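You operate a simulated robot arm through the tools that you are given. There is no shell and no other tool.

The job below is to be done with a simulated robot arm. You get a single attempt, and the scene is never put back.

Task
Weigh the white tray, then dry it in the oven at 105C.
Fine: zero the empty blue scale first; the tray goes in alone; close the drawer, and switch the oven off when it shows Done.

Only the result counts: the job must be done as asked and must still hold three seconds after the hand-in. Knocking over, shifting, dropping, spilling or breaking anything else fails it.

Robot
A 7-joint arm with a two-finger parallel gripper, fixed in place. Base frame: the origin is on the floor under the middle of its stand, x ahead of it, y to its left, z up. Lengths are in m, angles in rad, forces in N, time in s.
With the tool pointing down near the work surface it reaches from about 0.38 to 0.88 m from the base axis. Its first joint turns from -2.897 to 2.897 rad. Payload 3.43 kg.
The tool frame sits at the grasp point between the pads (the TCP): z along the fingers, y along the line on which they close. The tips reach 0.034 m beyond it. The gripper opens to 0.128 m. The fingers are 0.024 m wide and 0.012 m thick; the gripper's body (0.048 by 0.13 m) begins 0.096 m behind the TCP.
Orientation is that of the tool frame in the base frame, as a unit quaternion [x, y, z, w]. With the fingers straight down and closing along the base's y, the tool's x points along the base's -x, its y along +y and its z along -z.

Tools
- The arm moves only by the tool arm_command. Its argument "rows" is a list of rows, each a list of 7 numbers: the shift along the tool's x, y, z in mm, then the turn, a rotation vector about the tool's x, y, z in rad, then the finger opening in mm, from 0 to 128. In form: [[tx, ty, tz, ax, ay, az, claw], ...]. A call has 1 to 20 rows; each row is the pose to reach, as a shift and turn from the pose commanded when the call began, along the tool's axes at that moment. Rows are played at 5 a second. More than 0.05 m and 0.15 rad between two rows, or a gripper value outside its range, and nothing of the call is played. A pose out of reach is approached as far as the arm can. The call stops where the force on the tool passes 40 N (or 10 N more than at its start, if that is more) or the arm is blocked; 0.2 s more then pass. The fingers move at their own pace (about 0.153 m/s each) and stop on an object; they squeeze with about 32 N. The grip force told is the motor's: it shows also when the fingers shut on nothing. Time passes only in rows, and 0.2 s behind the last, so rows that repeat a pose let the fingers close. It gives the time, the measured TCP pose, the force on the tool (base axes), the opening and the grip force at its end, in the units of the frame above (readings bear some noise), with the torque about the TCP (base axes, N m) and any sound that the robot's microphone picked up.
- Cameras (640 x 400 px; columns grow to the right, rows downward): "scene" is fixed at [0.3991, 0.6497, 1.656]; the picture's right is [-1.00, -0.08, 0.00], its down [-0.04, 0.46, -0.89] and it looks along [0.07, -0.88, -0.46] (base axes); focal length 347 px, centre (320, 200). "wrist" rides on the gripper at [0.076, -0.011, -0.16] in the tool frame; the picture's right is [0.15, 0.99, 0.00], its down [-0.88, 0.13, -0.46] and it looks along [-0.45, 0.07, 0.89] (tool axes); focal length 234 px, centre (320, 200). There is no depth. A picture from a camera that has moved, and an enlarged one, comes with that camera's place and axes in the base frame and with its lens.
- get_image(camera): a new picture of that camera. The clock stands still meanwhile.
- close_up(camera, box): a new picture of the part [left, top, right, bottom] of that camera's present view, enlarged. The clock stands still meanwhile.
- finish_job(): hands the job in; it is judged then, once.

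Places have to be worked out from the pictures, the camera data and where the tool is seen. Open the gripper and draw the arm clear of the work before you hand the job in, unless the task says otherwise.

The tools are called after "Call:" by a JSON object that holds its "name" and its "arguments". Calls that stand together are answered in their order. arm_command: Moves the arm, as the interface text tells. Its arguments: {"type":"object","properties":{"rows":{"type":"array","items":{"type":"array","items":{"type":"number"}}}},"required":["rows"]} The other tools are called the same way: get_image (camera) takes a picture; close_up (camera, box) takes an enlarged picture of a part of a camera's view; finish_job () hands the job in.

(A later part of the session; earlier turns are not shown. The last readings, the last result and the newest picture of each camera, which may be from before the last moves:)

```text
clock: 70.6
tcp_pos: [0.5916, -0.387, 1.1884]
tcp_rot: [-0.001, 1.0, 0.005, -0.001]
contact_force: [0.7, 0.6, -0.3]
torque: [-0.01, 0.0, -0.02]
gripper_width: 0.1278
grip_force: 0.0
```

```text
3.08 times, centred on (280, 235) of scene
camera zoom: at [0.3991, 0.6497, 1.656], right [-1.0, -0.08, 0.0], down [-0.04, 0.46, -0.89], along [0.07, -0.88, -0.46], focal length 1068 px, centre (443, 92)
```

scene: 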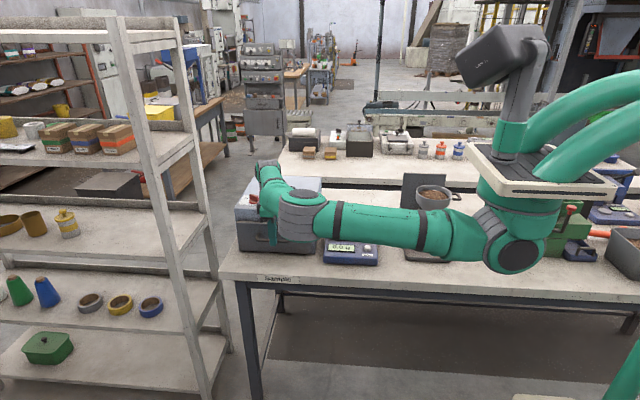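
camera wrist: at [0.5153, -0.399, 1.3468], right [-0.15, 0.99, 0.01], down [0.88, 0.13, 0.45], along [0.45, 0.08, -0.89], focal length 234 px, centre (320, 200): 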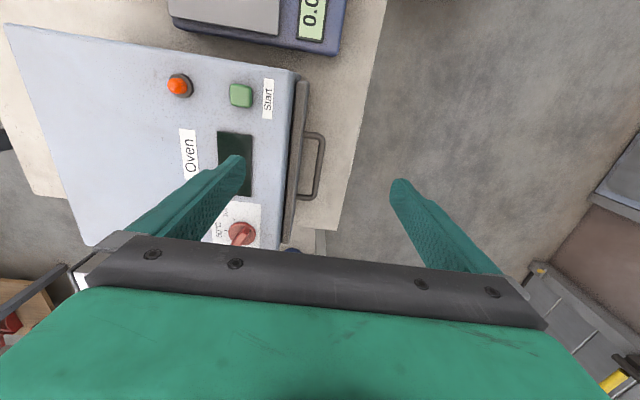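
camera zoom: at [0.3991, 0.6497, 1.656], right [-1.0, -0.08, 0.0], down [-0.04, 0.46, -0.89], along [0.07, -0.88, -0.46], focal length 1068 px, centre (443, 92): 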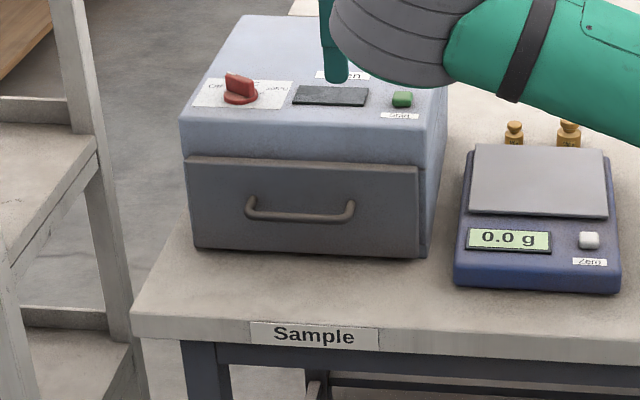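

The drawer is flush with the oven front and the scale still reads 0.0 g. Now I zoom on the panel gap and the dial to plan the turn.

Call:
{"name": "close_up", "arguments": {"camera": "wrist", "box": [250, 60, 350, 250]}}

Call:
{"name": "close_up", "arguments": {"camera": "wrist", "box": [205, 195, 275, 250]}}

Call:
{"name": "close_up", "arguments": {"camera": "scene", "box": [235, 185, 325, 230]}}

```text
2.11 times, centred on (300, 155) of wrist
camera zoom: at [0.5153, -0.399, 1.3468], right [-0.15, 0.99, 0.01], down [0.88, 0.13, 0.45], along [0.45, 0.08, -0.89], focal length 493 px, centre (362, 295)
```

zoom: 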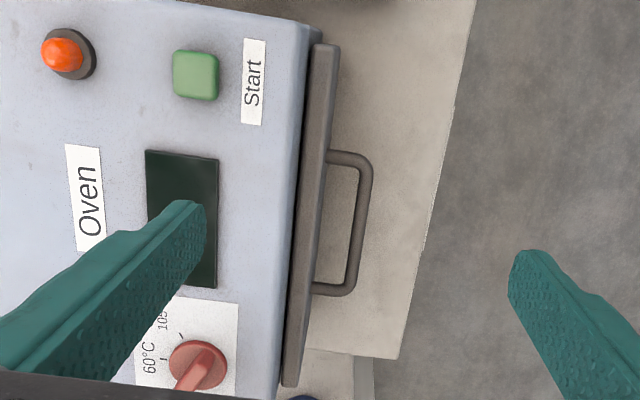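

```text
7.27 times, centred on (240, 222) of wrist
camera zoom: at [0.5153, -0.399, 1.3468], right [-0.15, 0.99, 0.01], down [0.88, 0.13, 0.45], along [0.45, 0.08, -0.89], focal length 1703 px, centre (902, 36)
```

zoom: 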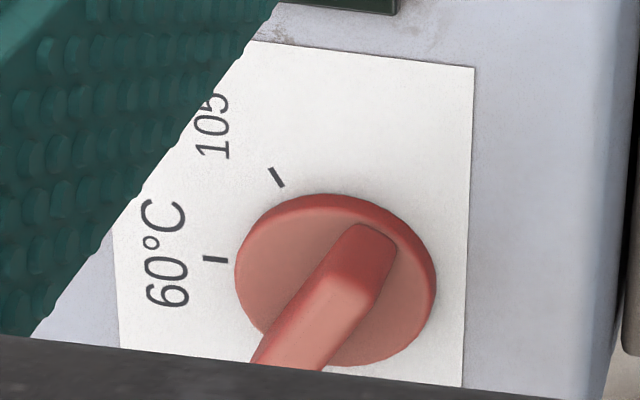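

```text
7.11 times, centred on (280, 208) of scene
camera zoom: at [0.3991, 0.6497, 1.656], right [-1.0, -0.08, 0.0], down [-0.04, 0.46, -0.89], along [0.07, -0.88, -0.46], focal length 2468 px, centre (604, 147)
```

zoom: 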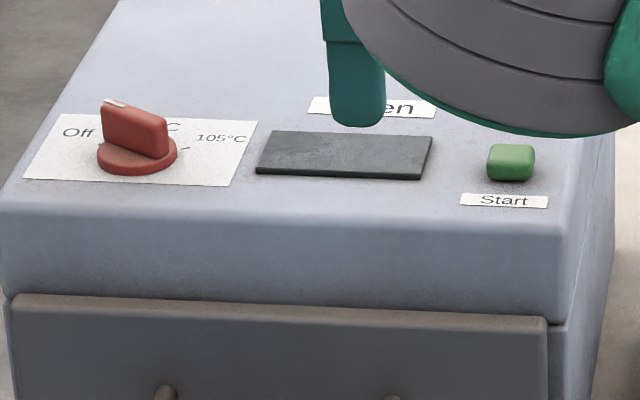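

The dial's centre measures (0.737, -0.482), bar along about -30° (Off), 105°C at about -150°. I move the hand above it, squaring up a slight tilt, to test the reach.

Call:
{"name": "arm_command", "arguments": {"rows": [[-29, -19, 8, 0.01, 0, 0, 128], [-58, -38, 16, 0.01, 0, 0, 100], [-87, -57, 24, 0.01, 0, 0, 70], [-116, -76, 32, 0.01, 0, 0, 44], [-145, -95, 38, 0.01, 0, 0, 44], [-145, -95, 38, 0.01, 0, 0, 44], [-145, -95, 38, 0.01, 0, 0, 44]]}}

Call:
{"name": "get_image", "arguments": {"camera": "wrist"}}

Call:
{"name": "close_up", "arguments": {"camera": "scene", "box": [220, 130, 340, 230]}}

```text
clock: 72.2
tcp_pos: [0.7192, -0.4638, 1.1478]
tcp_rot: [-0.001, 1.0, -0.001, -0.002]
contact_force: [0.4, -0.1, -0.3]
torque: [-0.01, 0.09, -0.02]
gripper_width: 0.0438
grip_force: 0.1
out of reach, approached as far as the arm can: row 5, 6, 7
stopped in row 7: the arm was blocked; the commanded pose is now the measured one
```

```text
taken
camera wrist: at [0.6435, -0.4758, 1.3064], right [-0.15, 0.99, 0.0], down [0.88, 0.13, 0.45], along [0.45, 0.07, -0.89], focal length 234 px, centre (320, 200)
```

wrist: 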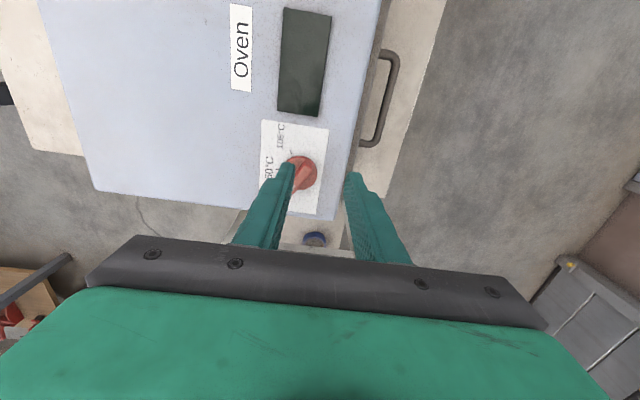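

```text
4.00 times, centred on (280, 180) of scene
camera zoom: at [0.3991, 0.6497, 1.656], right [-1.0, -0.08, 0.0], down [-0.04, 0.46, -0.89], along [0.07, -0.88, -0.46], focal length 1388 px, centre (480, 280)
```

zoom: 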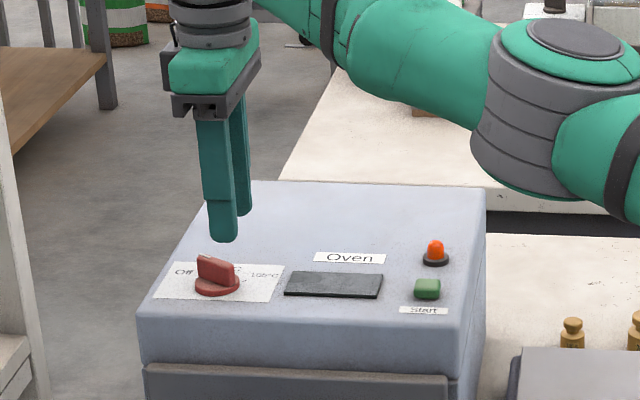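

The vertical tool reaches only r≈0.856 m here, short of the dial at 0.88 m. I tilt the fingers about 8° outward (toward the dial) to gain reach, staying above it.

Call:
{"name": "arm_command", "arguments": {"rows": [[4, -3, 0, 0.026, -0.039, 0, 44], [4, -3, 0, 0.051, -0.078, 0, 44], [0, 0, 0, 0.077, -0.117, 0, 44], [-8, -9, 4, 0.077, -0.117, 0, 44], [-16, -17, 8, 0.077, -0.117, 0, 44], [-16, -17, 8, 0.077, -0.117, 0, 44], [-16, -17, 8, 0.077, -0.117, 0, 44]]}}

Call:
{"name": "get_image", "arguments": {"camera": "wrist"}}

Call:
{"name": "close_up", "arguments": {"camera": "scene", "box": [220, 130, 340, 230]}}

```text
clock: 73.8
tcp_pos: [0.7339, -0.4814, 1.1395]
tcp_rot: [-0.004, 0.998, -0.039, 0.056]
contact_force: [-0.4, -0.6, 0.7]
torque: [-0.03, 0.02, -0.03]
gripper_width: 0.044
grip_force: 0.1
```

```text
taken
camera wrist: at [0.6402, -0.4799, 1.2896], right [-0.15, 0.98, -0.09], down [0.82, 0.18, 0.54], along [0.55, 0.0, -0.84], focal length 234 px, centre (320, 200)
```

wrist: 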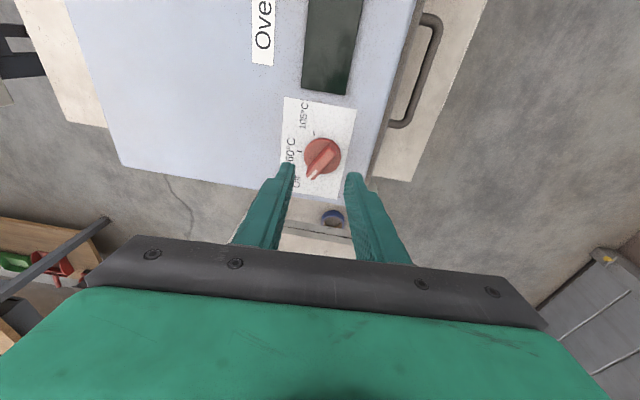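

```text
4.00 times, centred on (280, 180) of scene
camera zoom: at [0.3991, 0.6497, 1.656], right [-1.0, -0.08, 0.0], down [-0.04, 0.46, -0.89], along [0.07, -0.88, -0.46], focal length 1388 px, centre (480, 280)
```

zoom: 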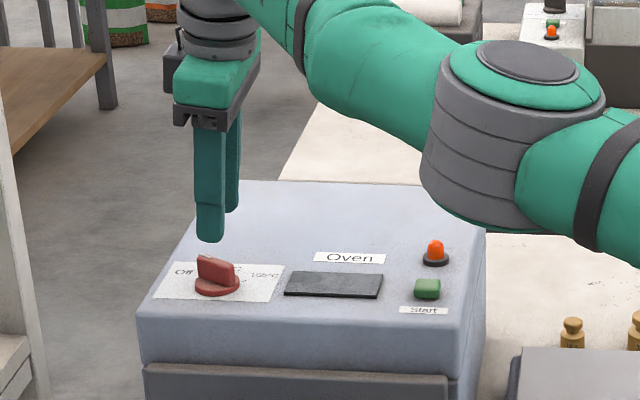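

Reached (0.734, -0.481, 1.14) with the tilt. I zoom on the knob to refine its centre and the bar angle.

Call:
{"name": "close_up", "arguments": {"camera": "wrist", "box": [270, 90, 370, 210]}}

```text
3.33 times, centred on (320, 150) of wrist
camera zoom: at [0.6402, -0.4799, 1.2896], right [-0.15, 0.98, -0.09], down [0.82, 0.18, 0.54], along [0.55, 0.0, -0.84], focal length 781 px, centre (320, 367)
```

zoom: 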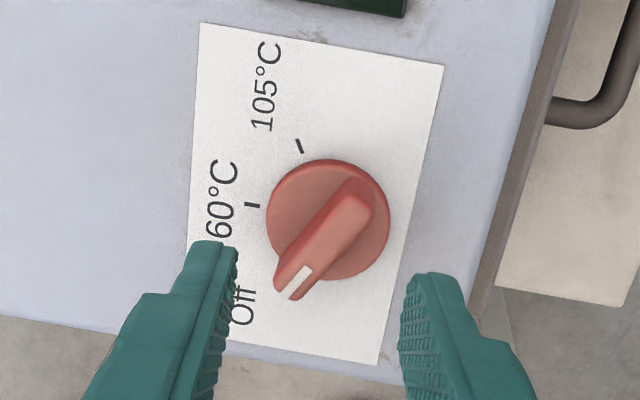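

Knob centre is about (0.738, -0.484) with its bar at roughly -28°. I yaw the gripper 0.5 rad so it closes across the bar and go down to just above it.

Call:
{"name": "arm_command", "arguments": {"rows": [[0, 0, 0, 0, 0, 0.12, 44], [0, 0, 0, 0, 0, 0.24, 44], [0, 0, 0, 0, 0, 0.36, 44], [0, 0, 0, 0, 0, 0.48, 44], [0, 0, 0, 0, 0, 0.5, 44], [1, 0, 10, 0, 0, 0.5, 44], [1, 0, 18, 0, 0, 0.5, 44], [1, 0, 18, 0, 0, 0.5, 44]]}}

Call:
{"name": "get_image", "arguments": {"camera": "wrist"}}

Call:
{"name": "close_up", "arguments": {"camera": "wrist", "box": [260, 90, 380, 210]}}

Call:
{"name": "close_up", "arguments": {"camera": "scene", "box": [230, 165, 310, 215]}}

```text
clock: 75.5
tcp_pos: [0.7372, -0.4818, 1.1226]
tcp_rot: [0.244, 0.967, -0.023, 0.065]
contact_force: [0.4, -0.8, -0.3]
torque: [0.01, 0.02, 0.0]
gripper_width: 0.0439
grip_force: 0.0
```

```text
taken
camera wrist: at [0.6472, -0.444, 1.2693], right [0.34, 0.94, -0.03], down [0.78, -0.26, 0.57], along [0.53, -0.22, -0.82], focal length 234 px, centre (320, 200)
```

wrist: 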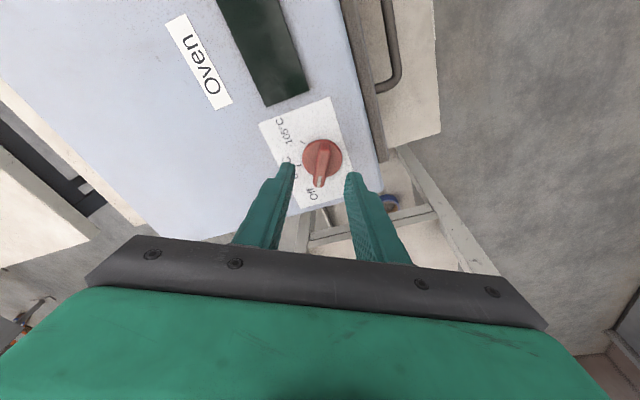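

```text
3.33 times, centred on (320, 150) of wrist
camera zoom: at [0.6472, -0.444, 1.2693], right [0.34, 0.94, -0.03], down [0.78, -0.26, 0.57], along [0.53, -0.22, -0.82], focal length 781 px, centre (320, 367)
```

zoom: 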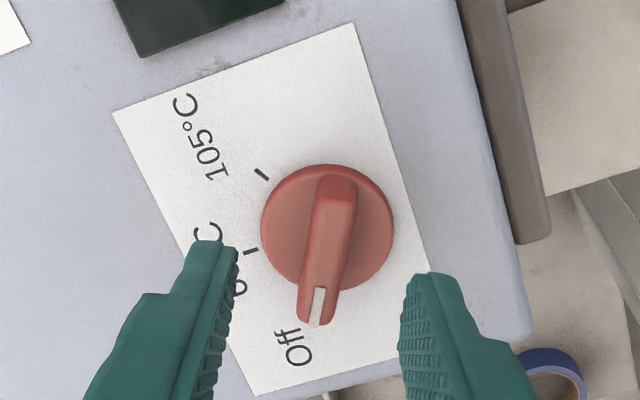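

```text
8.00 times, centred on (270, 190) of scene
camera zoom: at [0.3991, 0.6497, 1.656], right [-1.0, -0.08, 0.0], down [-0.04, 0.46, -0.89], along [0.07, -0.88, -0.46], focal length 2776 px, centre (720, 280)
```

zoom: 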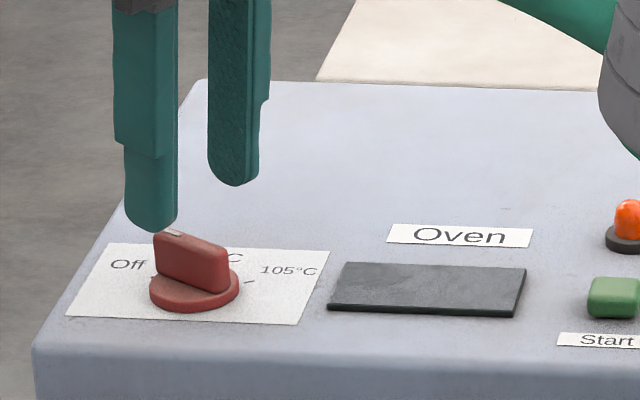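

The bar lies centred between the fingers and aligned. I lower so the tips straddle the bar just above the disc.

Call:
{"name": "arm_command", "arguments": {"rows": [[3, 0, 8, 0, 0, 0, 44], [5, 0, 15, 0, 0, 0, 44], [7, 0, 21, 0, 0, 0, 44], [7, 0, 25, 0, 0, 0, 44], [7, 0, 25, 0, 0, 0, 44]]}}

Call:
{"name": "close_up", "arguments": {"camera": "wrist", "box": [260, 90, 380, 210]}}

Call:
{"name": "close_up", "arguments": {"camera": "scene", "box": [230, 165, 310, 215]}}

```text
clock: 76.8
tcp_pos: [0.7338, -0.4793, 1.0952]
tcp_rot: [0.243, 0.967, -0.023, 0.066]
contact_force: [-0.9, 0.2, 0.2]
torque: [-0.02, -0.04, -0.03]
gripper_width: 0.044
grip_force: 0.1
```

```text
3.33 times, centred on (320, 150) of wrist
camera zoom: at [0.6436, -0.4418, 1.2436], right [0.34, 0.94, -0.03], down [0.78, -0.26, 0.57], along [0.53, -0.22, -0.82], focal length 781 px, centre (320, 367)
```

zoom: 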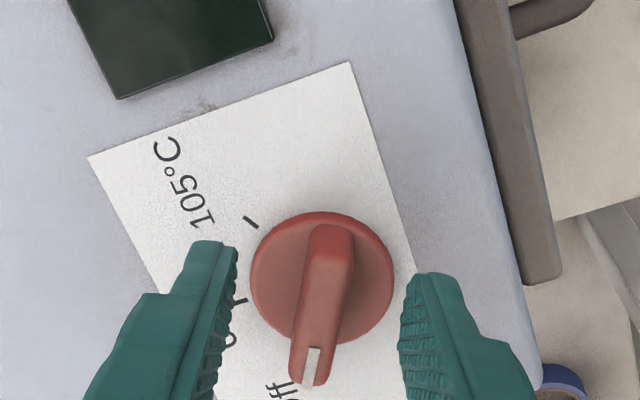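

```text
8.00 times, centred on (270, 190) of scene
camera zoom: at [0.3991, 0.6497, 1.656], right [-1.0, -0.08, 0.0], down [-0.04, 0.46, -0.89], along [0.07, -0.88, -0.46], focal length 2776 px, centre (720, 280)
```

zoom: 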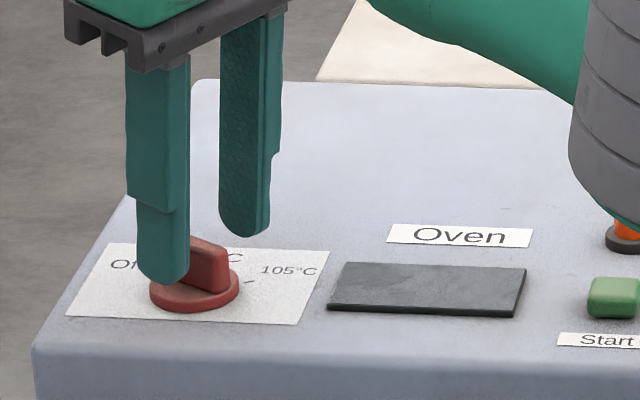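

The tips straddle the bar with no contact (knob within a few mm of the tool axis). I close the fingers on it.

Call:
{"name": "arm_command", "arguments": {"rows": [[0, 0, 0, 0, 0, 0, 30], [0, 0, 0, 0, 0, 0, 22], [0, 0, 0, 0, 0, 0, 16], [0, 0, 0, 0, 0, 0, 10], [0, 0, 0, 0, 0, 0, 0], [0, 0, 0, 0, 0, 0, 0], [0, 0, 0, 0, 0, 0, 0]]}}

Call:
{"name": "close_up", "arguments": {"camera": "wrist", "box": [260, 90, 380, 210]}}

Call:
{"name": "close_up", "arguments": {"camera": "scene", "box": [230, 165, 310, 215]}}

```text
clock: 78.3
tcp_pos: [0.7338, -0.4789, 1.0961]
tcp_rot: [0.243, 0.968, -0.024, 0.064]
contact_force: [0.7, 7.9, -1.1]
torque: [0.56, -0.06, -0.33]
gripper_width: 0.0119
grip_force: 45.2
```

```text
3.33 times, centred on (320, 150) of wrist
camera zoom: at [0.6439, -0.4411, 1.2436], right [0.34, 0.94, -0.03], down [0.78, -0.26, 0.57], along [0.53, -0.22, -0.82], focal length 781 px, centre (320, 367)
```

zoom: 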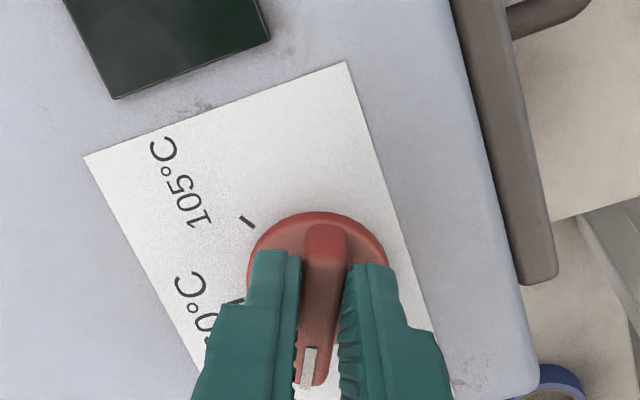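

```text
8.00 times, centred on (270, 190) of scene
camera zoom: at [0.3991, 0.6497, 1.656], right [-1.0, -0.08, 0.0], down [-0.04, 0.46, -0.89], along [0.07, -0.88, -0.46], focal length 2776 px, centre (720, 280)
```

zoom: 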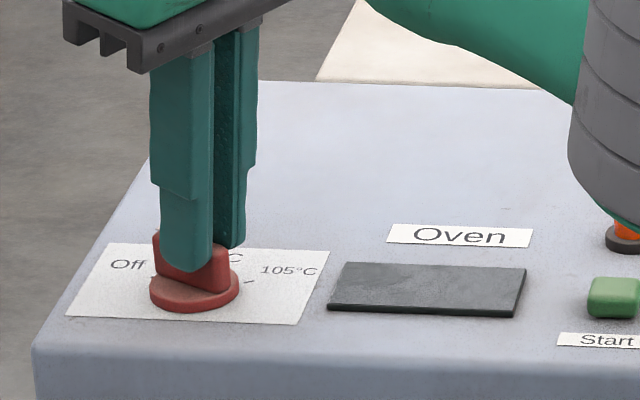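

Gripped (11.9 mm) with a small side load. I relax it by 1.5 mm and turn a first 0.3 rad clockwise to see whether the knob follows.

Call:
{"name": "arm_command", "arguments": {"rows": [[0, 1.5, 0, 0, 0, 0, 0], [0, 1.5, 0, 0, 0, 0.1, 0], [0, 1.5, 0, 0, 0, 0.2, 0], [0, 1.5, 0, 0, 0, 0.3, 0], [0, 1.5, 0, 0, 0, 0.3, 0]]}}

Call:
{"name": "close_up", "arguments": {"camera": "wrist", "box": [260, 90, 380, 210]}}

Call:
{"name": "close_up", "arguments": {"camera": "scene", "box": [230, 165, 310, 215]}}

```text
clock: 79.5
tcp_pos: [0.7362, -0.4762, 1.096]
tcp_rot: [0.386, 0.92, -0.014, 0.069]
contact_force: [1.2, 9.7, 1.2]
torque: [-0.31, -0.18, 0.1]
gripper_width: 0.012
grip_force: 44.9
```

```text
3.33 times, centred on (320, 150) of wrist
camera zoom: at [0.6562, -0.4189, 1.2431], right [0.6, 0.8, 0.01], down [0.65, -0.5, 0.57], along [0.46, -0.34, -0.82], focal length 781 px, centre (320, 367)
```

zoom: 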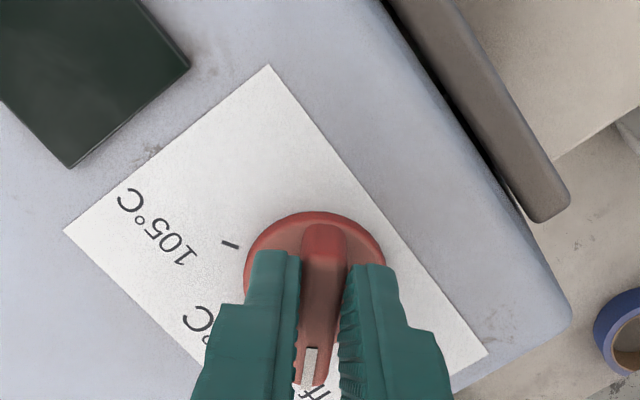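

```text
8.00 times, centred on (270, 190) of scene
camera zoom: at [0.3991, 0.6497, 1.656], right [-1.0, -0.08, 0.0], down [-0.04, 0.46, -0.89], along [0.07, -0.88, -0.46], focal length 2776 px, centre (720, 280)
```

zoom: 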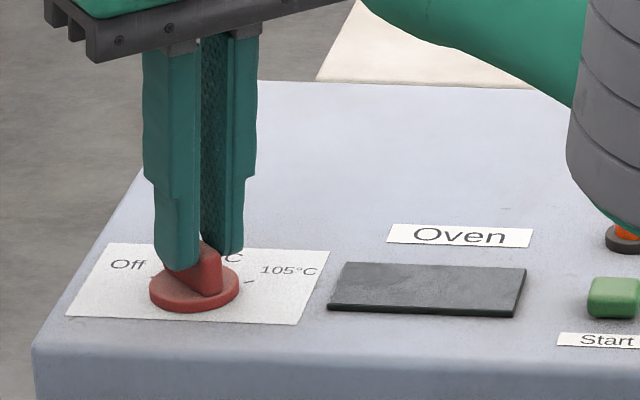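

The knob follows and forces are small. I continue to roughly the 60°C mark, relaxing the y load a little.

Call:
{"name": "arm_command", "arguments": {"rows": [[1, 1, 0, 0, 0, 0.1, 0], [1, 1, 0, 0, 0, 0.2, 0], [1, 1, 0, 0, 0, 0.3, 0], [1, 1, 0, 0, 0, 0.4, 0], [1, 1, 0, 0, 0, 0.5, 0], [1, 1, 0, 0, 0, 0.6, 0], [1, 1, 0, 0, 0, 0.7, 0], [1, 1, 0, 0, 0, 0.75, 0], [1, 1, 0, 0, 0, 0.75, 0]]}}

Call:
{"name": "close_up", "arguments": {"camera": "wrist", "box": [260, 90, 380, 210]}}

Call:
{"name": "close_up", "arguments": {"camera": "scene", "box": [230, 165, 310, 215]}}

```text
clock: 80.2
tcp_pos: [0.7355, -0.4744, 1.0941]
tcp_rot: [0.425, 0.902, -0.012, 0.081]
contact_force: [8.3, -19.6, -7.6]
torque: [0.1, 0.68, -0.13]
gripper_width: 0.012
grip_force: 45.2
out of reach, approached as far as the arm can: row 1, 2
stopped in row 2: the force on the tool passed its limit at 76 N (the readings are from after the stop); the commanded pose is now the measured one
```

```text
3.33 times, centred on (320, 150) of wrist
camera zoom: at [0.6559, -0.4097, 1.2394], right [0.67, 0.74, 0.03], down [0.59, -0.55, 0.59], along [0.46, -0.38, -0.8], focal length 781 px, centre (320, 367)
```

zoom: 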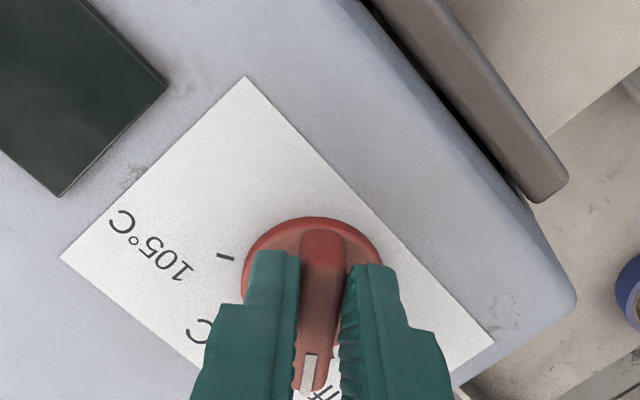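

```text
8.00 times, centred on (270, 190) of scene
camera zoom: at [0.3991, 0.6497, 1.656], right [-1.0, -0.08, 0.0], down [-0.04, 0.46, -0.89], along [0.07, -0.88, -0.46], focal length 2776 px, centre (720, 280)
```

zoom: 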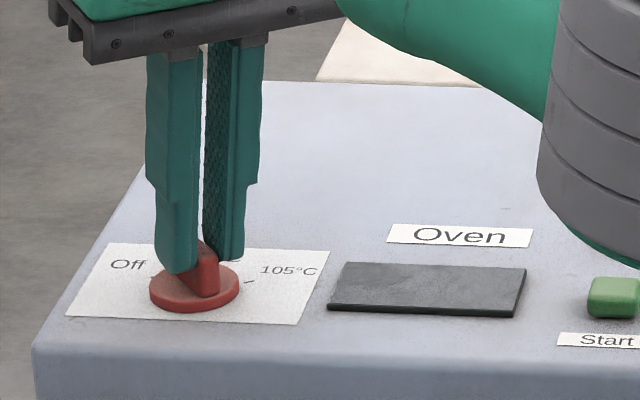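

The wrist hit its turning limit (yaw ≈ +0.88 rad) after about 22° of knob turn. I release, and will regrip with the hand turned the other way round (half a turn back), where the range is free.

Call:
{"name": "arm_command", "arguments": {"rows": [[0, 0, 0, 0, 0, 0, 14], [0, 0, 0, 0, 0, 0, 26], [0, 0, 0, 0, 0, 0, 44], [0, 0, 0, 0, 0, 0, 44]]}}

Call:
{"name": "get_image", "arguments": {"camera": "wrist"}}

Call:
{"name": "close_up", "arguments": {"camera": "scene", "box": [200, 170, 360, 300]}}

```text
clock: 81.2
tcp_pos: [0.7342, -0.4726, 1.0962]
tcp_rot: [0.424, 0.902, -0.009, 0.081]
contact_force: [-0.1, 0.1, -0.9]
torque: [-0.01, 0.05, -0.02]
gripper_width: 0.044
grip_force: 0.0
```

```text
taken
camera wrist: at [0.6556, -0.4087, 1.2404], right [0.67, 0.74, 0.03], down [0.59, -0.55, 0.59], along [0.46, -0.38, -0.8], focal length 234 px, centre (320, 200)
```

wrist: 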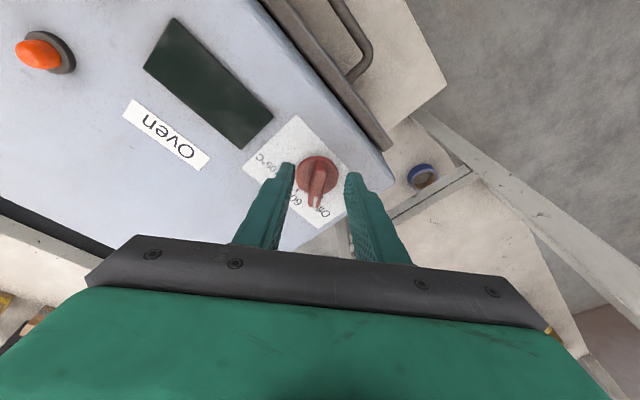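

```text
3.08 times, centred on (280, 235) of scene
camera zoom: at [0.3991, 0.6497, 1.656], right [-1.0, -0.08, 0.0], down [-0.04, 0.46, -0.89], along [0.07, -0.88, -0.46], focal length 1068 px, centre (443, 92)
```

zoom: 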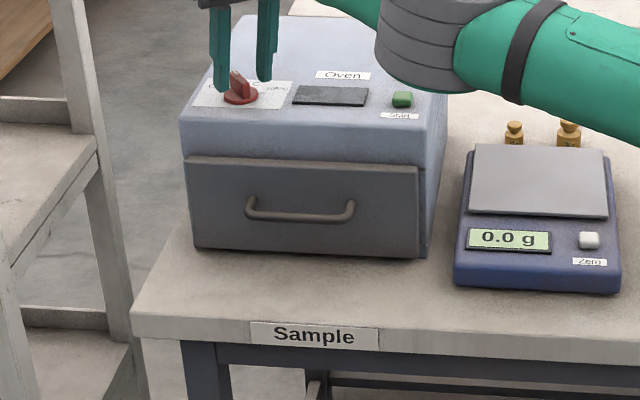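

The oven hasn't moved. I rise about 45 mm and rotate the hand by half a turn backwards (negative yaw) in two calls.

Call:
{"name": "arm_command", "arguments": {"rows": [[0, 0, -20, 0, 0, 0, 44], [0, 0, -45, 0, 0, 0, 44], [0, 0, -45, 0, 0, -0.14, 44], [0, 0, -45, 0, 0, -0.28, 44], [0, 0, -45, 0, 0, -0.42, 44], [0, 0, -45, 0, 0, -0.56, 44], [0, 0, -45, 0, 0, -0.7, 44], [0, 0, -45, 0, 0, -0.84, 44], [0, 0, -45, 0, 0, -0.98, 44], [0, 0, -45, 0, 0, -1.12, 44], [0, 0, -45, 0, 0, -1.26, 44], [0, 0, -45, 0, 0, -1.4, 44], [0, 0, -45, 0, 0, -1.54, 44], [0, 0, -45, 0, 0, -1.57, 44]]}}

Call:
{"name": "arm_command", "arguments": {"rows": [[0, 0, 0, 0, 0, -0.14, 44], [0, 0, 0, 0, 0, -0.28, 44], [0, 0, 0, 0, 0, -0.42, 44], [0, 0, 0, 0, 0, -0.56, 44], [0, 0, 0, 0, 0, -0.7, 44], [0, 0, 0, 0, 0, -0.84, 44], [0, 0, 0, 0, 0, -0.98, 44], [0, 0, 0, 0, 0, -1.12, 44], [0, 0, 0, 0, 0, -1.26, 44], [0, 0, 0, 0, 0, -1.4, 44], [0, 0, 0, 0, 0, -1.54, 44], [0, 0, 0, 0, 0, -1.57, 44], [0, 0, 0, 0, 0, -1.57, 44]]}}

Call:
{"name": "get_image", "arguments": {"camera": "wrist"}}

Call:
{"name": "get_image", "arguments": {"camera": "scene"}}

```text
clock: 84.2
tcp_pos: [0.7287, -0.4689, 1.1411]
tcp_rot: [-0.337, 0.938, -0.064, 0.05]
contact_force: [-0.4, 1.2, -0.2]
torque: [0.0, -0.03, -0.02]
gripper_width: 0.044
grip_force: 0.1
```

```text
clock: 87.0
tcp_pos: [0.7278, -0.4701, 1.1405]
tcp_rot: [0.902, -0.425, 0.081, 0.01]
contact_force: [0.5, 0.2, -1.4]
torque: [-0.02, -0.01, 0.0]
gripper_width: 0.0442
grip_force: 0.0
```

```text
taken
camera wrist: at [0.7617, -0.5064, 1.3097], right [-0.67, -0.74, -0.03], down [-0.71, 0.63, 0.31], along [-0.21, 0.22, -0.95], focal length 234 px, centre (320, 200)
```

wrist: 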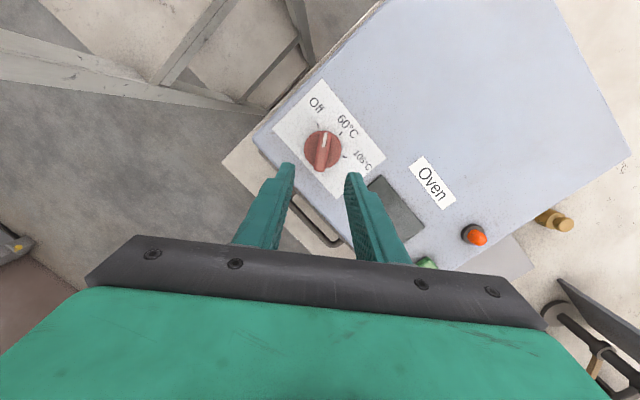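

```text
taken
```

scene: 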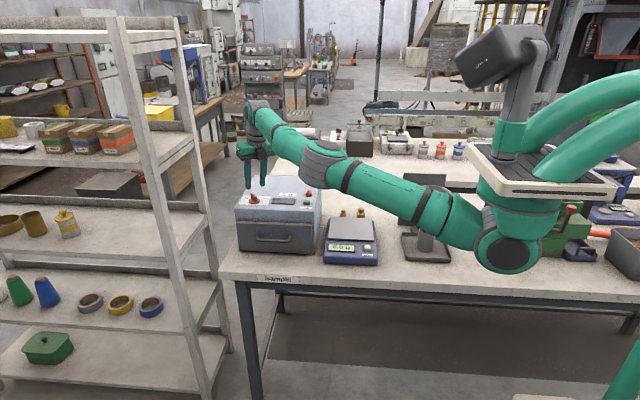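

The half turn worked; the camera now looks back from the far side with all the labels visible. I zoom in on the knob.

Call:
{"name": "close_up", "arguments": {"camera": "wrist", "box": [260, 75, 400, 215]}}

Call:
{"name": "close_up", "arguments": {"camera": "scene", "box": [230, 165, 310, 215]}}

```text
2.86 times, centred on (330, 145) of wrist
camera zoom: at [0.7617, -0.5064, 1.3097], right [-0.67, -0.74, -0.03], down [-0.71, 0.63, 0.31], along [-0.21, 0.22, -0.95], focal length 669 px, centre (291, 357)
```

zoom: 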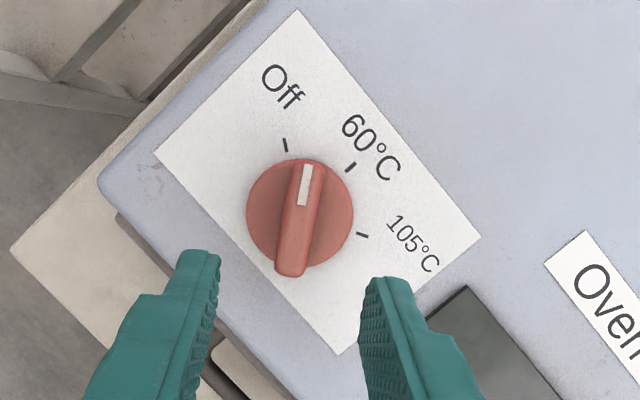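

```text
8.00 times, centred on (270, 190) of scene
camera zoom: at [0.3991, 0.6497, 1.656], right [-1.0, -0.08, 0.0], down [-0.04, 0.46, -0.89], along [0.07, -0.88, -0.46], focal length 2776 px, centre (720, 280)
```

zoom: 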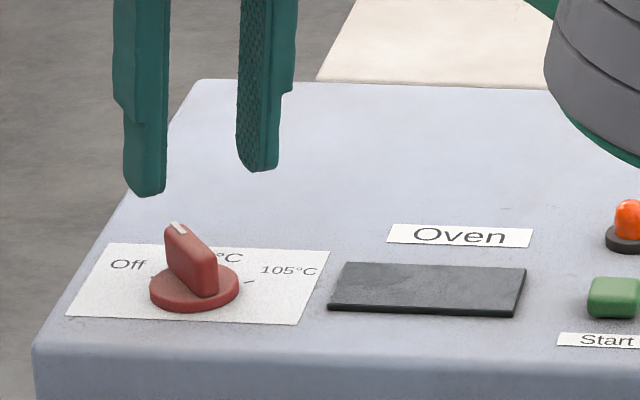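

This view pins things down: knob centre (0.744, -0.486), marks Off -30°, 60°C -90°, 105°C -150°, bar now at about -49°. The earlier grip was ~7 mm off-centre; I now centre properly over the knob and descend partway.

Call:
{"name": "arm_command", "arguments": {"rows": [[5, 0, 8, 0, 0, 0, 44], [10, 1, 15, 0, 0, 0, 44], [15, 1, 23, 0, 0, 0, 44], [15, 1, 23, 0, 0, 0, 44], [15, 1, 23, 0, 0, 0, 44]]}}

Call:
{"name": "close_up", "arguments": {"camera": "wrist", "box": [260, 75, 400, 215]}}

Call:
{"name": "close_up", "arguments": {"camera": "scene", "box": [230, 165, 310, 215]}}

```text
clock: 88.2
tcp_pos: [0.7399, -0.4833, 1.1194]
tcp_rot: [0.901, -0.426, 0.081, 0.01]
contact_force: [0.7, 0.3, 0.7]
torque: [0.02, -0.03, 0.0]
gripper_width: 0.0439
grip_force: 0.1
```

```text
2.86 times, centred on (330, 145) of wrist
camera zoom: at [0.773, -0.5205, 1.289], right [-0.67, -0.74, -0.03], down [-0.71, 0.63, 0.31], along [-0.21, 0.22, -0.95], focal length 669 px, centre (291, 357)
```

zoom: 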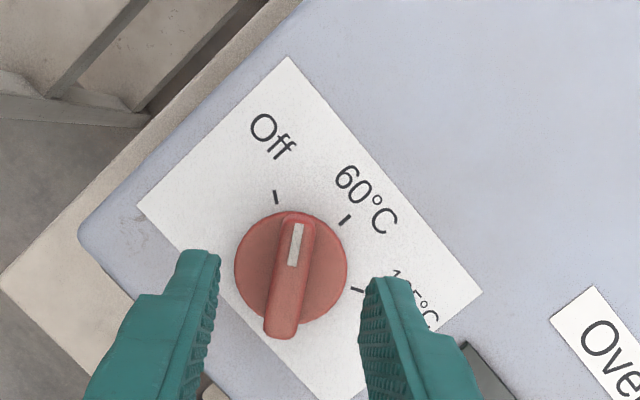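

```text
8.00 times, centred on (270, 190) of scene
camera zoom: at [0.3991, 0.6497, 1.656], right [-1.0, -0.08, 0.0], down [-0.04, 0.46, -0.89], along [0.07, -0.88, -0.46], focal length 2776 px, centre (720, 280)
```

zoom: 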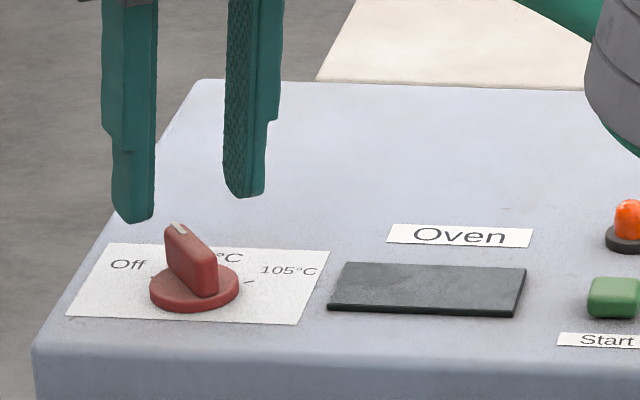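

Centred and aligned. I descend vertically so the tips straddle the bar, then check.

Call:
{"name": "arm_command", "arguments": {"rows": [[-1.5, 0.5, 10, 0, 0, 0, 44], [-3, 1, 20, 0, 0, 0, 44], [-4.5, 1.5, 28, 0, 0, 0, 44], [-5, 1.7, 32, 0, 0, 0, 44], [-5, 1.7, 32, 0, 0, 0, 44]]}}

Call:
{"name": "close_up", "arguments": {"camera": "wrist", "box": [260, 75, 400, 215]}}

Call:
{"name": "close_up", "arguments": {"camera": "scene", "box": [230, 165, 310, 215]}}

```text
clock: 89.3
tcp_pos: [0.7397, -0.4835, 1.0859]
tcp_rot: [0.901, -0.426, 0.081, 0.01]
contact_force: [1.0, -1.1, 0.3]
torque: [-0.01, 0.0, 0.0]
gripper_width: 0.044
grip_force: 0.1
```

```text
2.86 times, centred on (330, 145) of wrist
camera zoom: at [0.7726, -0.5201, 1.2563], right [-0.67, -0.74, -0.03], down [-0.71, 0.63, 0.31], along [-0.21, 0.22, -0.95], focal length 669 px, centre (291, 357)
```

zoom: 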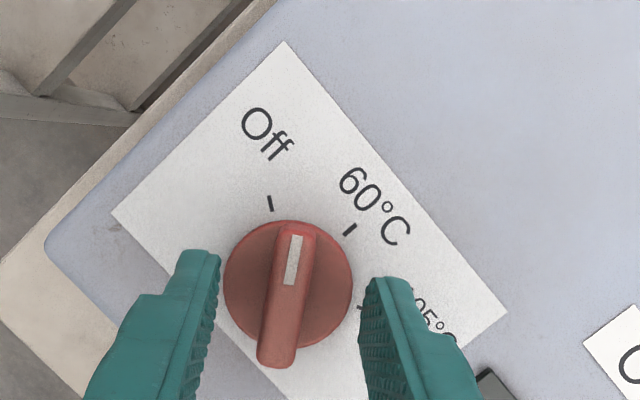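

```text
8.00 times, centred on (270, 190) of scene
camera zoom: at [0.3991, 0.6497, 1.656], right [-1.0, -0.08, 0.0], down [-0.04, 0.46, -0.89], along [0.07, -0.88, -0.46], focal length 2776 px, centre (720, 280)
```

zoom: 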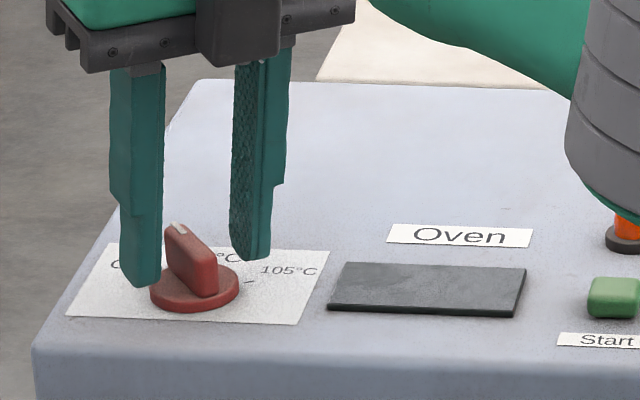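

The fingers straddle the bar, deeper this time. I close and then turn in stages.

Call:
{"name": "arm_command", "arguments": {"rows": [[0, 0, 0, 0, 0, 0, 30], [0, 0, 0, 0, 0, 0, 20], [0, 0, 0, 0, 0, 0, 14], [0, 0, 0, 0, 0, 0, 8], [0, 0, 0, 0, 0, 0, 0], [0, 0, 0, 0, 0, 0, 0]]}}

Call:
{"name": "arm_command", "arguments": {"rows": [[0, 0, 0, 0, 0, 0.08, 0], [0, 0, 0, 0, 0, 0.16, 0], [0, 0, 0, 0, 0, 0.24, 0], [0, 0, 0, 0, 0, 0.32, 0], [0, 0, 0, 0, 0, 0.4, 0]]}}

Call:
{"name": "close_up", "arguments": {"camera": "wrist", "box": [260, 75, 400, 215]}}

```text
clock: 90.8
tcp_pos: [0.7401, -0.4821, 1.0874]
tcp_rot: [0.902, -0.424, 0.082, 0.009]
contact_force: [9.8, 5.9, 1.2]
torque: [-0.27, 0.38, 0.1]
gripper_width: 0.0127
grip_force: 44.9
```

```text
clock: 92.0
tcp_pos: [0.7413, -0.4815, 1.0871]
tcp_rot: [0.799, -0.596, 0.081, -0.007]
contact_force: [11.0, 15.3, 7.0]
torque: [-0.24, 0.32, 0.1]
gripper_width: 0.0135
grip_force: 44.8
```

```text
2.86 times, centred on (330, 145) of wrist
camera zoom: at [0.7497, -0.5372, 1.2542], right [-0.9, -0.43, -0.09], down [-0.43, 0.84, 0.33], along [-0.06, 0.33, -0.94], focal length 669 px, centre (291, 357)
```

zoom: 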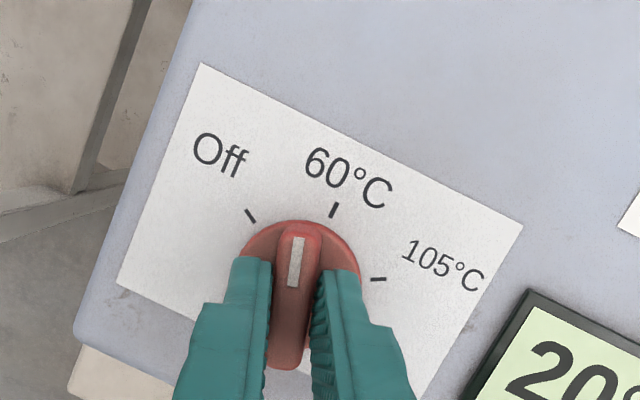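

The knob turns with the hand (display has come on). I ease the side load and continue turning.

Call:
{"name": "arm_command", "arguments": {"rows": [[-0.9, -1.3, 0, 0, 0, 0.08, 0], [-1.8, -2.6, 0, 0, 0, 0.16, 0], [-1.8, -2.6, 0, 0, 0, 0.24, 0], [-1.8, -2.6, 0, 0, 0, 0.32, 0], [-1.8, -2.6, 0, 0, 0, 0.4, 0], [-1.8, -2.6, 0, 0, 0, 0.48, 0], [-1.8, -2.6, 0, 0, 0, 0.56, 0]]}}

Call:
{"name": "close_up", "arguments": {"camera": "wrist", "box": [260, 75, 400, 215]}}

Call:
{"name": "close_up", "arguments": {"camera": "scene", "box": [230, 165, 330, 225]}}

```text
clock: 93.5
tcp_pos: [0.742, -0.482, 1.0862]
tcp_rot: [-0.602, 0.794, -0.077, 0.029]
contact_force: [4.6, -0.9, -5.3]
torque: [-0.92, 0.87, 0.03]
gripper_width: 0.0142
grip_force: 44.9
```

```text
2.86 times, centred on (330, 145) of wrist
camera zoom: at [0.7091, -0.5439, 1.249], right [-0.98, 0.12, -0.15], down [0.06, 0.92, 0.39], along [0.18, 0.37, -0.91], focal length 669 px, centre (291, 357)
```

zoom: 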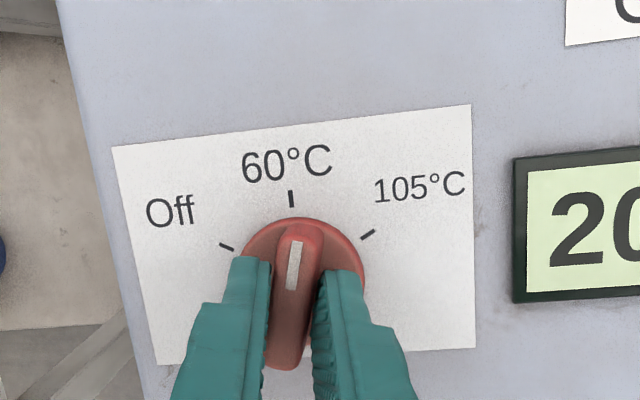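

```text
6.40 times, centred on (280, 195) of scene
camera zoom: at [0.3991, 0.6497, 1.656], right [-1.0, -0.08, 0.0], down [-0.04, 0.46, -0.89], along [0.07, -0.88, -0.46], focal length 2221 px, centre (576, 232)
```

zoom: 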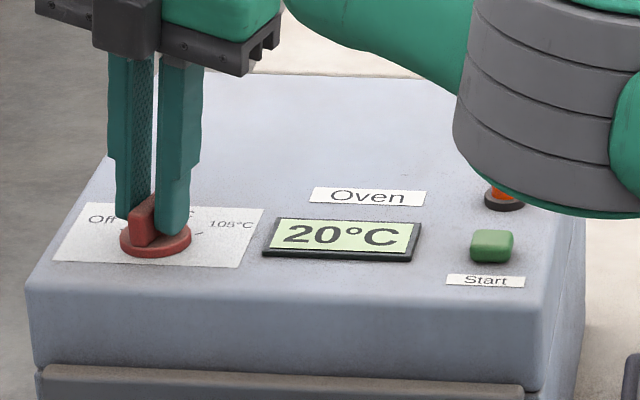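

The dial is just past 60°C, display 20°C. About 45° remain to the 105°C mark; I continue.

Call:
{"name": "arm_command", "arguments": {"rows": [[0, 0, 0, 0, 0, 0.08, 0], [0, 0, 0, 0, 0, 0.16, 0], [0, 0, 0, 0, 0, 0.24, 0], [0, 0, 0, 0, 0, 0.32, 0], [0, 0, 0, 0, 0, 0.4, 0], [0, 0, 0, 0, 0, 0.48, 0], [0, 0, 0, 0, 0, 0.56, 0], [0, 0, 0, 0, 0, 0.64, 0], [0, 0, 0, 0, 0, 0.7, 0]]}}

Call:
{"name": "close_up", "arguments": {"camera": "wrist", "box": [260, 75, 400, 215]}}

Call:
{"name": "close_up", "arguments": {"camera": "scene", "box": [230, 165, 330, 225]}}

```text
clock: 95.5
tcp_pos: [0.7432, -0.4819, 1.088]
tcp_rot: [-0.294, 0.952, -0.062, 0.053]
contact_force: [3.3, -8.2, 11.8]
torque: [-0.44, 1.24, 0.02]
gripper_width: 0.0141
grip_force: 44.8
```

```text
2.86 times, centred on (330, 145) of wrist
camera zoom: at [0.6632, -0.5201, 1.2417], right [-0.67, 0.73, -0.16], down [0.59, 0.65, 0.49], along [0.46, 0.23, -0.86], focal length 669 px, centre (291, 357)
```

zoom: 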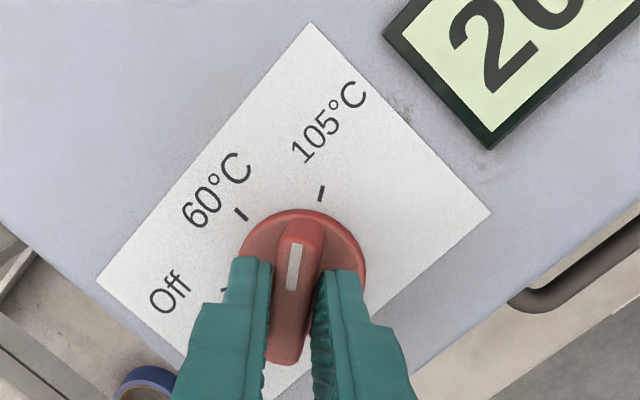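

```text
6.40 times, centred on (280, 195) of scene
camera zoom: at [0.3991, 0.6497, 1.656], right [-1.0, -0.08, 0.0], down [-0.04, 0.46, -0.89], along [0.07, -0.88, -0.46], focal length 2221 px, centre (576, 232)
```

zoom: 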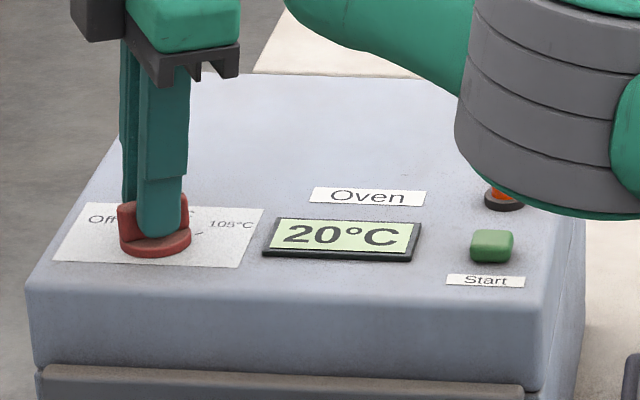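

The pointer is about 5° short of the 105°C mark. I turn 0.1 rad more.

Call:
{"name": "arm_command", "arguments": {"rows": [[0, 0, 0, 0, 0, 0.05, 0], [0, 0, 0, 0, 0, 0.1, 0], [0, 0, 0, 0, 0, 0.1, 0]]}}

Call:
{"name": "close_up", "arguments": {"camera": "wrist", "box": [270, 85, 370, 185]}}

```text
clock: 96.3
tcp_pos: [0.7419, -0.481, 1.0878]
tcp_rot: [-0.247, 0.966, -0.059, 0.056]
contact_force: [-6.2, -5.1, 15.5]
torque: [-0.14, 1.48, 0.31]
gripper_width: 0.0138
grip_force: 45.3
```

```text
4.00 times, centred on (320, 135) of wrist
camera zoom: at [0.6587, -0.5144, 1.2407], right [-0.59, 0.79, -0.15], down [0.65, 0.58, 0.5], along [0.48, 0.2, -0.85], focal length 937 px, centre (320, 460)
```

zoom: 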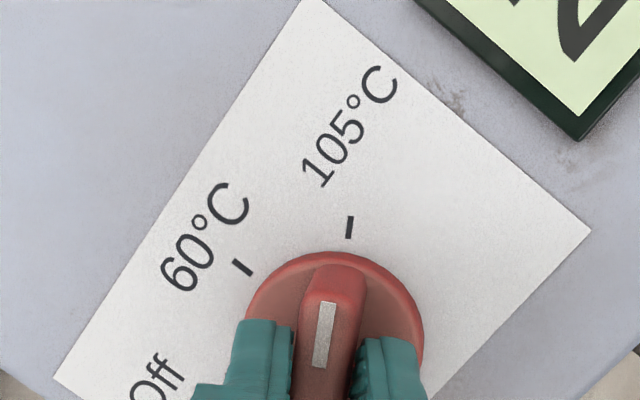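

The pointer now lines up with the 105°C mark and the turning resistance has risen (end stop). I release and rise to check.

Call:
{"name": "arm_command", "arguments": {"rows": [[0, 0, 0, 0, 0, 0, 16], [0, 0, 0, 0, 0, 0, 30], [0, 0, 0, 0, 0, 0, 44], [0, 0, -10, 0, 0, 0, 44], [0, 0, -30, 0, 0, 0, 44], [0, 0, -55, 0, 0, 0, 44], [0, 0, -55, 0, 0, 0, 44]]}}

Call:
{"name": "get_image", "arguments": {"camera": "wrist"}}

Call:
{"name": "close_up", "arguments": {"camera": "wrist", "box": [250, 60, 390, 200]}}

Call:
{"name": "close_up", "arguments": {"camera": "scene", "box": [230, 165, 330, 225]}}

```text
clock: 98.0
tcp_pos: [0.7353, -0.4776, 1.1392]
tcp_rot: [-0.246, 0.966, -0.06, 0.056]
contact_force: [0.2, -0.6, -0.3]
torque: [0.0, 0.03, -0.02]
gripper_width: 0.0438
grip_force: 0.0
```

```text
taken
camera wrist: at [0.6515, -0.5094, 1.2923], right [-0.59, 0.79, -0.15], down [0.64, 0.58, 0.5], along [0.48, 0.2, -0.85], focal length 234 px, centre (320, 200)
```

wrist: 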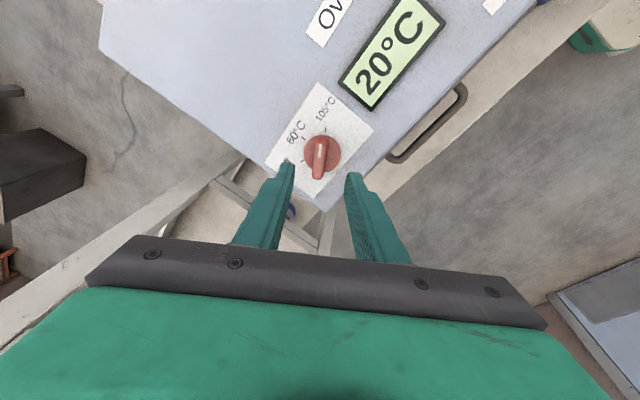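

```text
2.86 times, centred on (320, 130) of wrist
camera zoom: at [0.6515, -0.5094, 1.2923], right [-0.59, 0.79, -0.15], down [0.64, 0.58, 0.5], along [0.48, 0.2, -0.85], focal length 669 px, centre (320, 400)
```

zoom: 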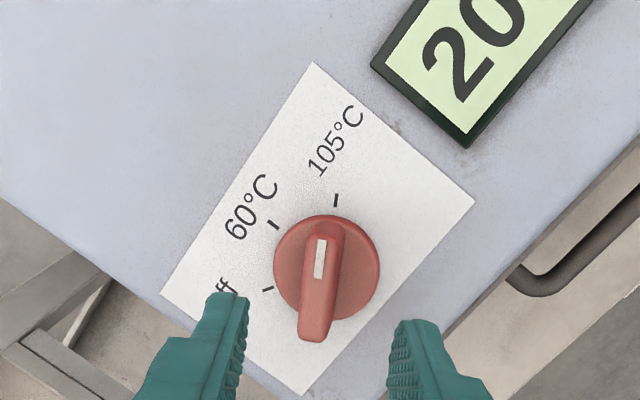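

```text
6.40 times, centred on (280, 195) of scene
camera zoom: at [0.3991, 0.6497, 1.656], right [-1.0, -0.08, 0.0], down [-0.04, 0.46, -0.89], along [0.07, -0.88, -0.46], focal length 2221 px, centre (576, 232)
```

zoom: 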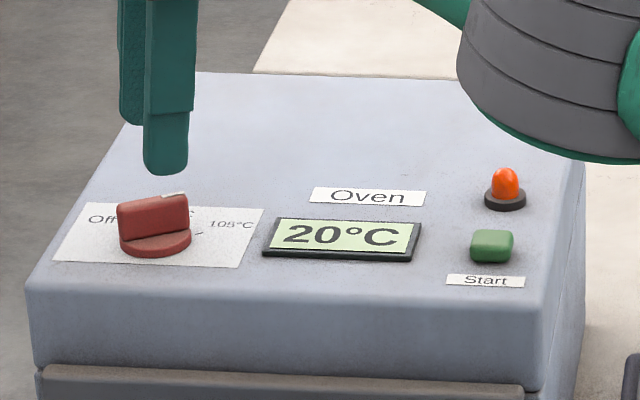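

The pointer measures -149°, right at 105°C, and the display shows 20°C. Next is Start at about (0.5435, -0.484): I straighten the tool, close the fingers and move above it.

Call:
{"name": "arm_command", "arguments": {"rows": [[20, 10, -10, -0.072, 0.039, 0, 20], [55, 28, -10, -0.1436, 0.0787, 0, 0], [95, 49, -5, -0.1436, 0.0787, 0, 0], [135, 70, 0, -0.1436, 0.0787, 0, 0], [173.8, 89.9, 5, -0.1436, 0.0787, 0, 0], [173.8, 89.9, 5, -0.1436, 0.0787, 0, 0], [173.8, 89.9, 5, -0.1436, 0.0787, 0, 0]]}}

Call:
{"name": "get_image", "arguments": {"camera": "wrist"}}

Call:
{"name": "close_up", "arguments": {"camera": "scene", "box": [230, 145, 350, 225]}}

```text
clock: 99.5
tcp_pos: [0.5417, -0.4847, 1.1111]
tcp_rot: [-0.247, 0.969, 0.0, 0.0]
contact_force: [-0.2, -0.8, -0.5]
torque: [0.01, -0.02, -0.02]
gripper_width: 0.0
grip_force: 32.5
```

```text
taken
camera wrist: at [0.4797, -0.5301, 1.2698], right [-0.6, 0.8, 0.0], down [0.71, 0.54, 0.46], along [0.36, 0.28, -0.89], focal length 234 px, centre (320, 200)
```

wrist: 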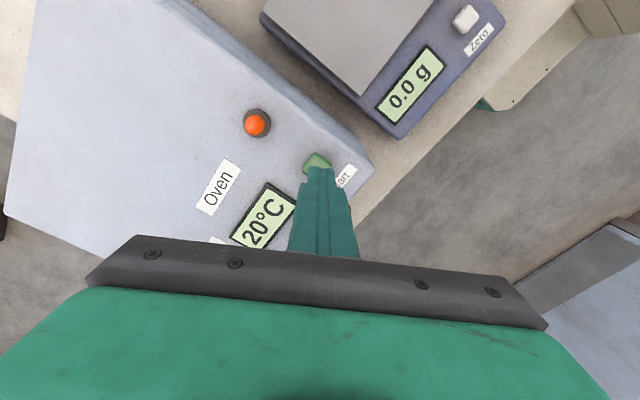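

```text
5.00 times, centred on (290, 185) of scene
camera zoom: at [0.3991, 0.6497, 1.656], right [-1.0, -0.08, 0.0], down [-0.04, 0.46, -0.89], along [0.07, -0.88, -0.46], focal length 1735 px, centre (470, 275)
```

zoom: 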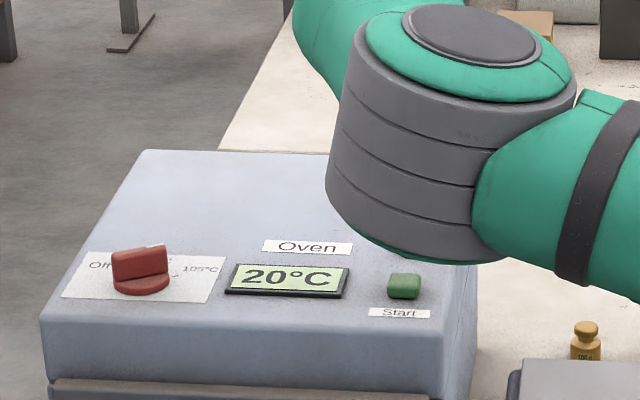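

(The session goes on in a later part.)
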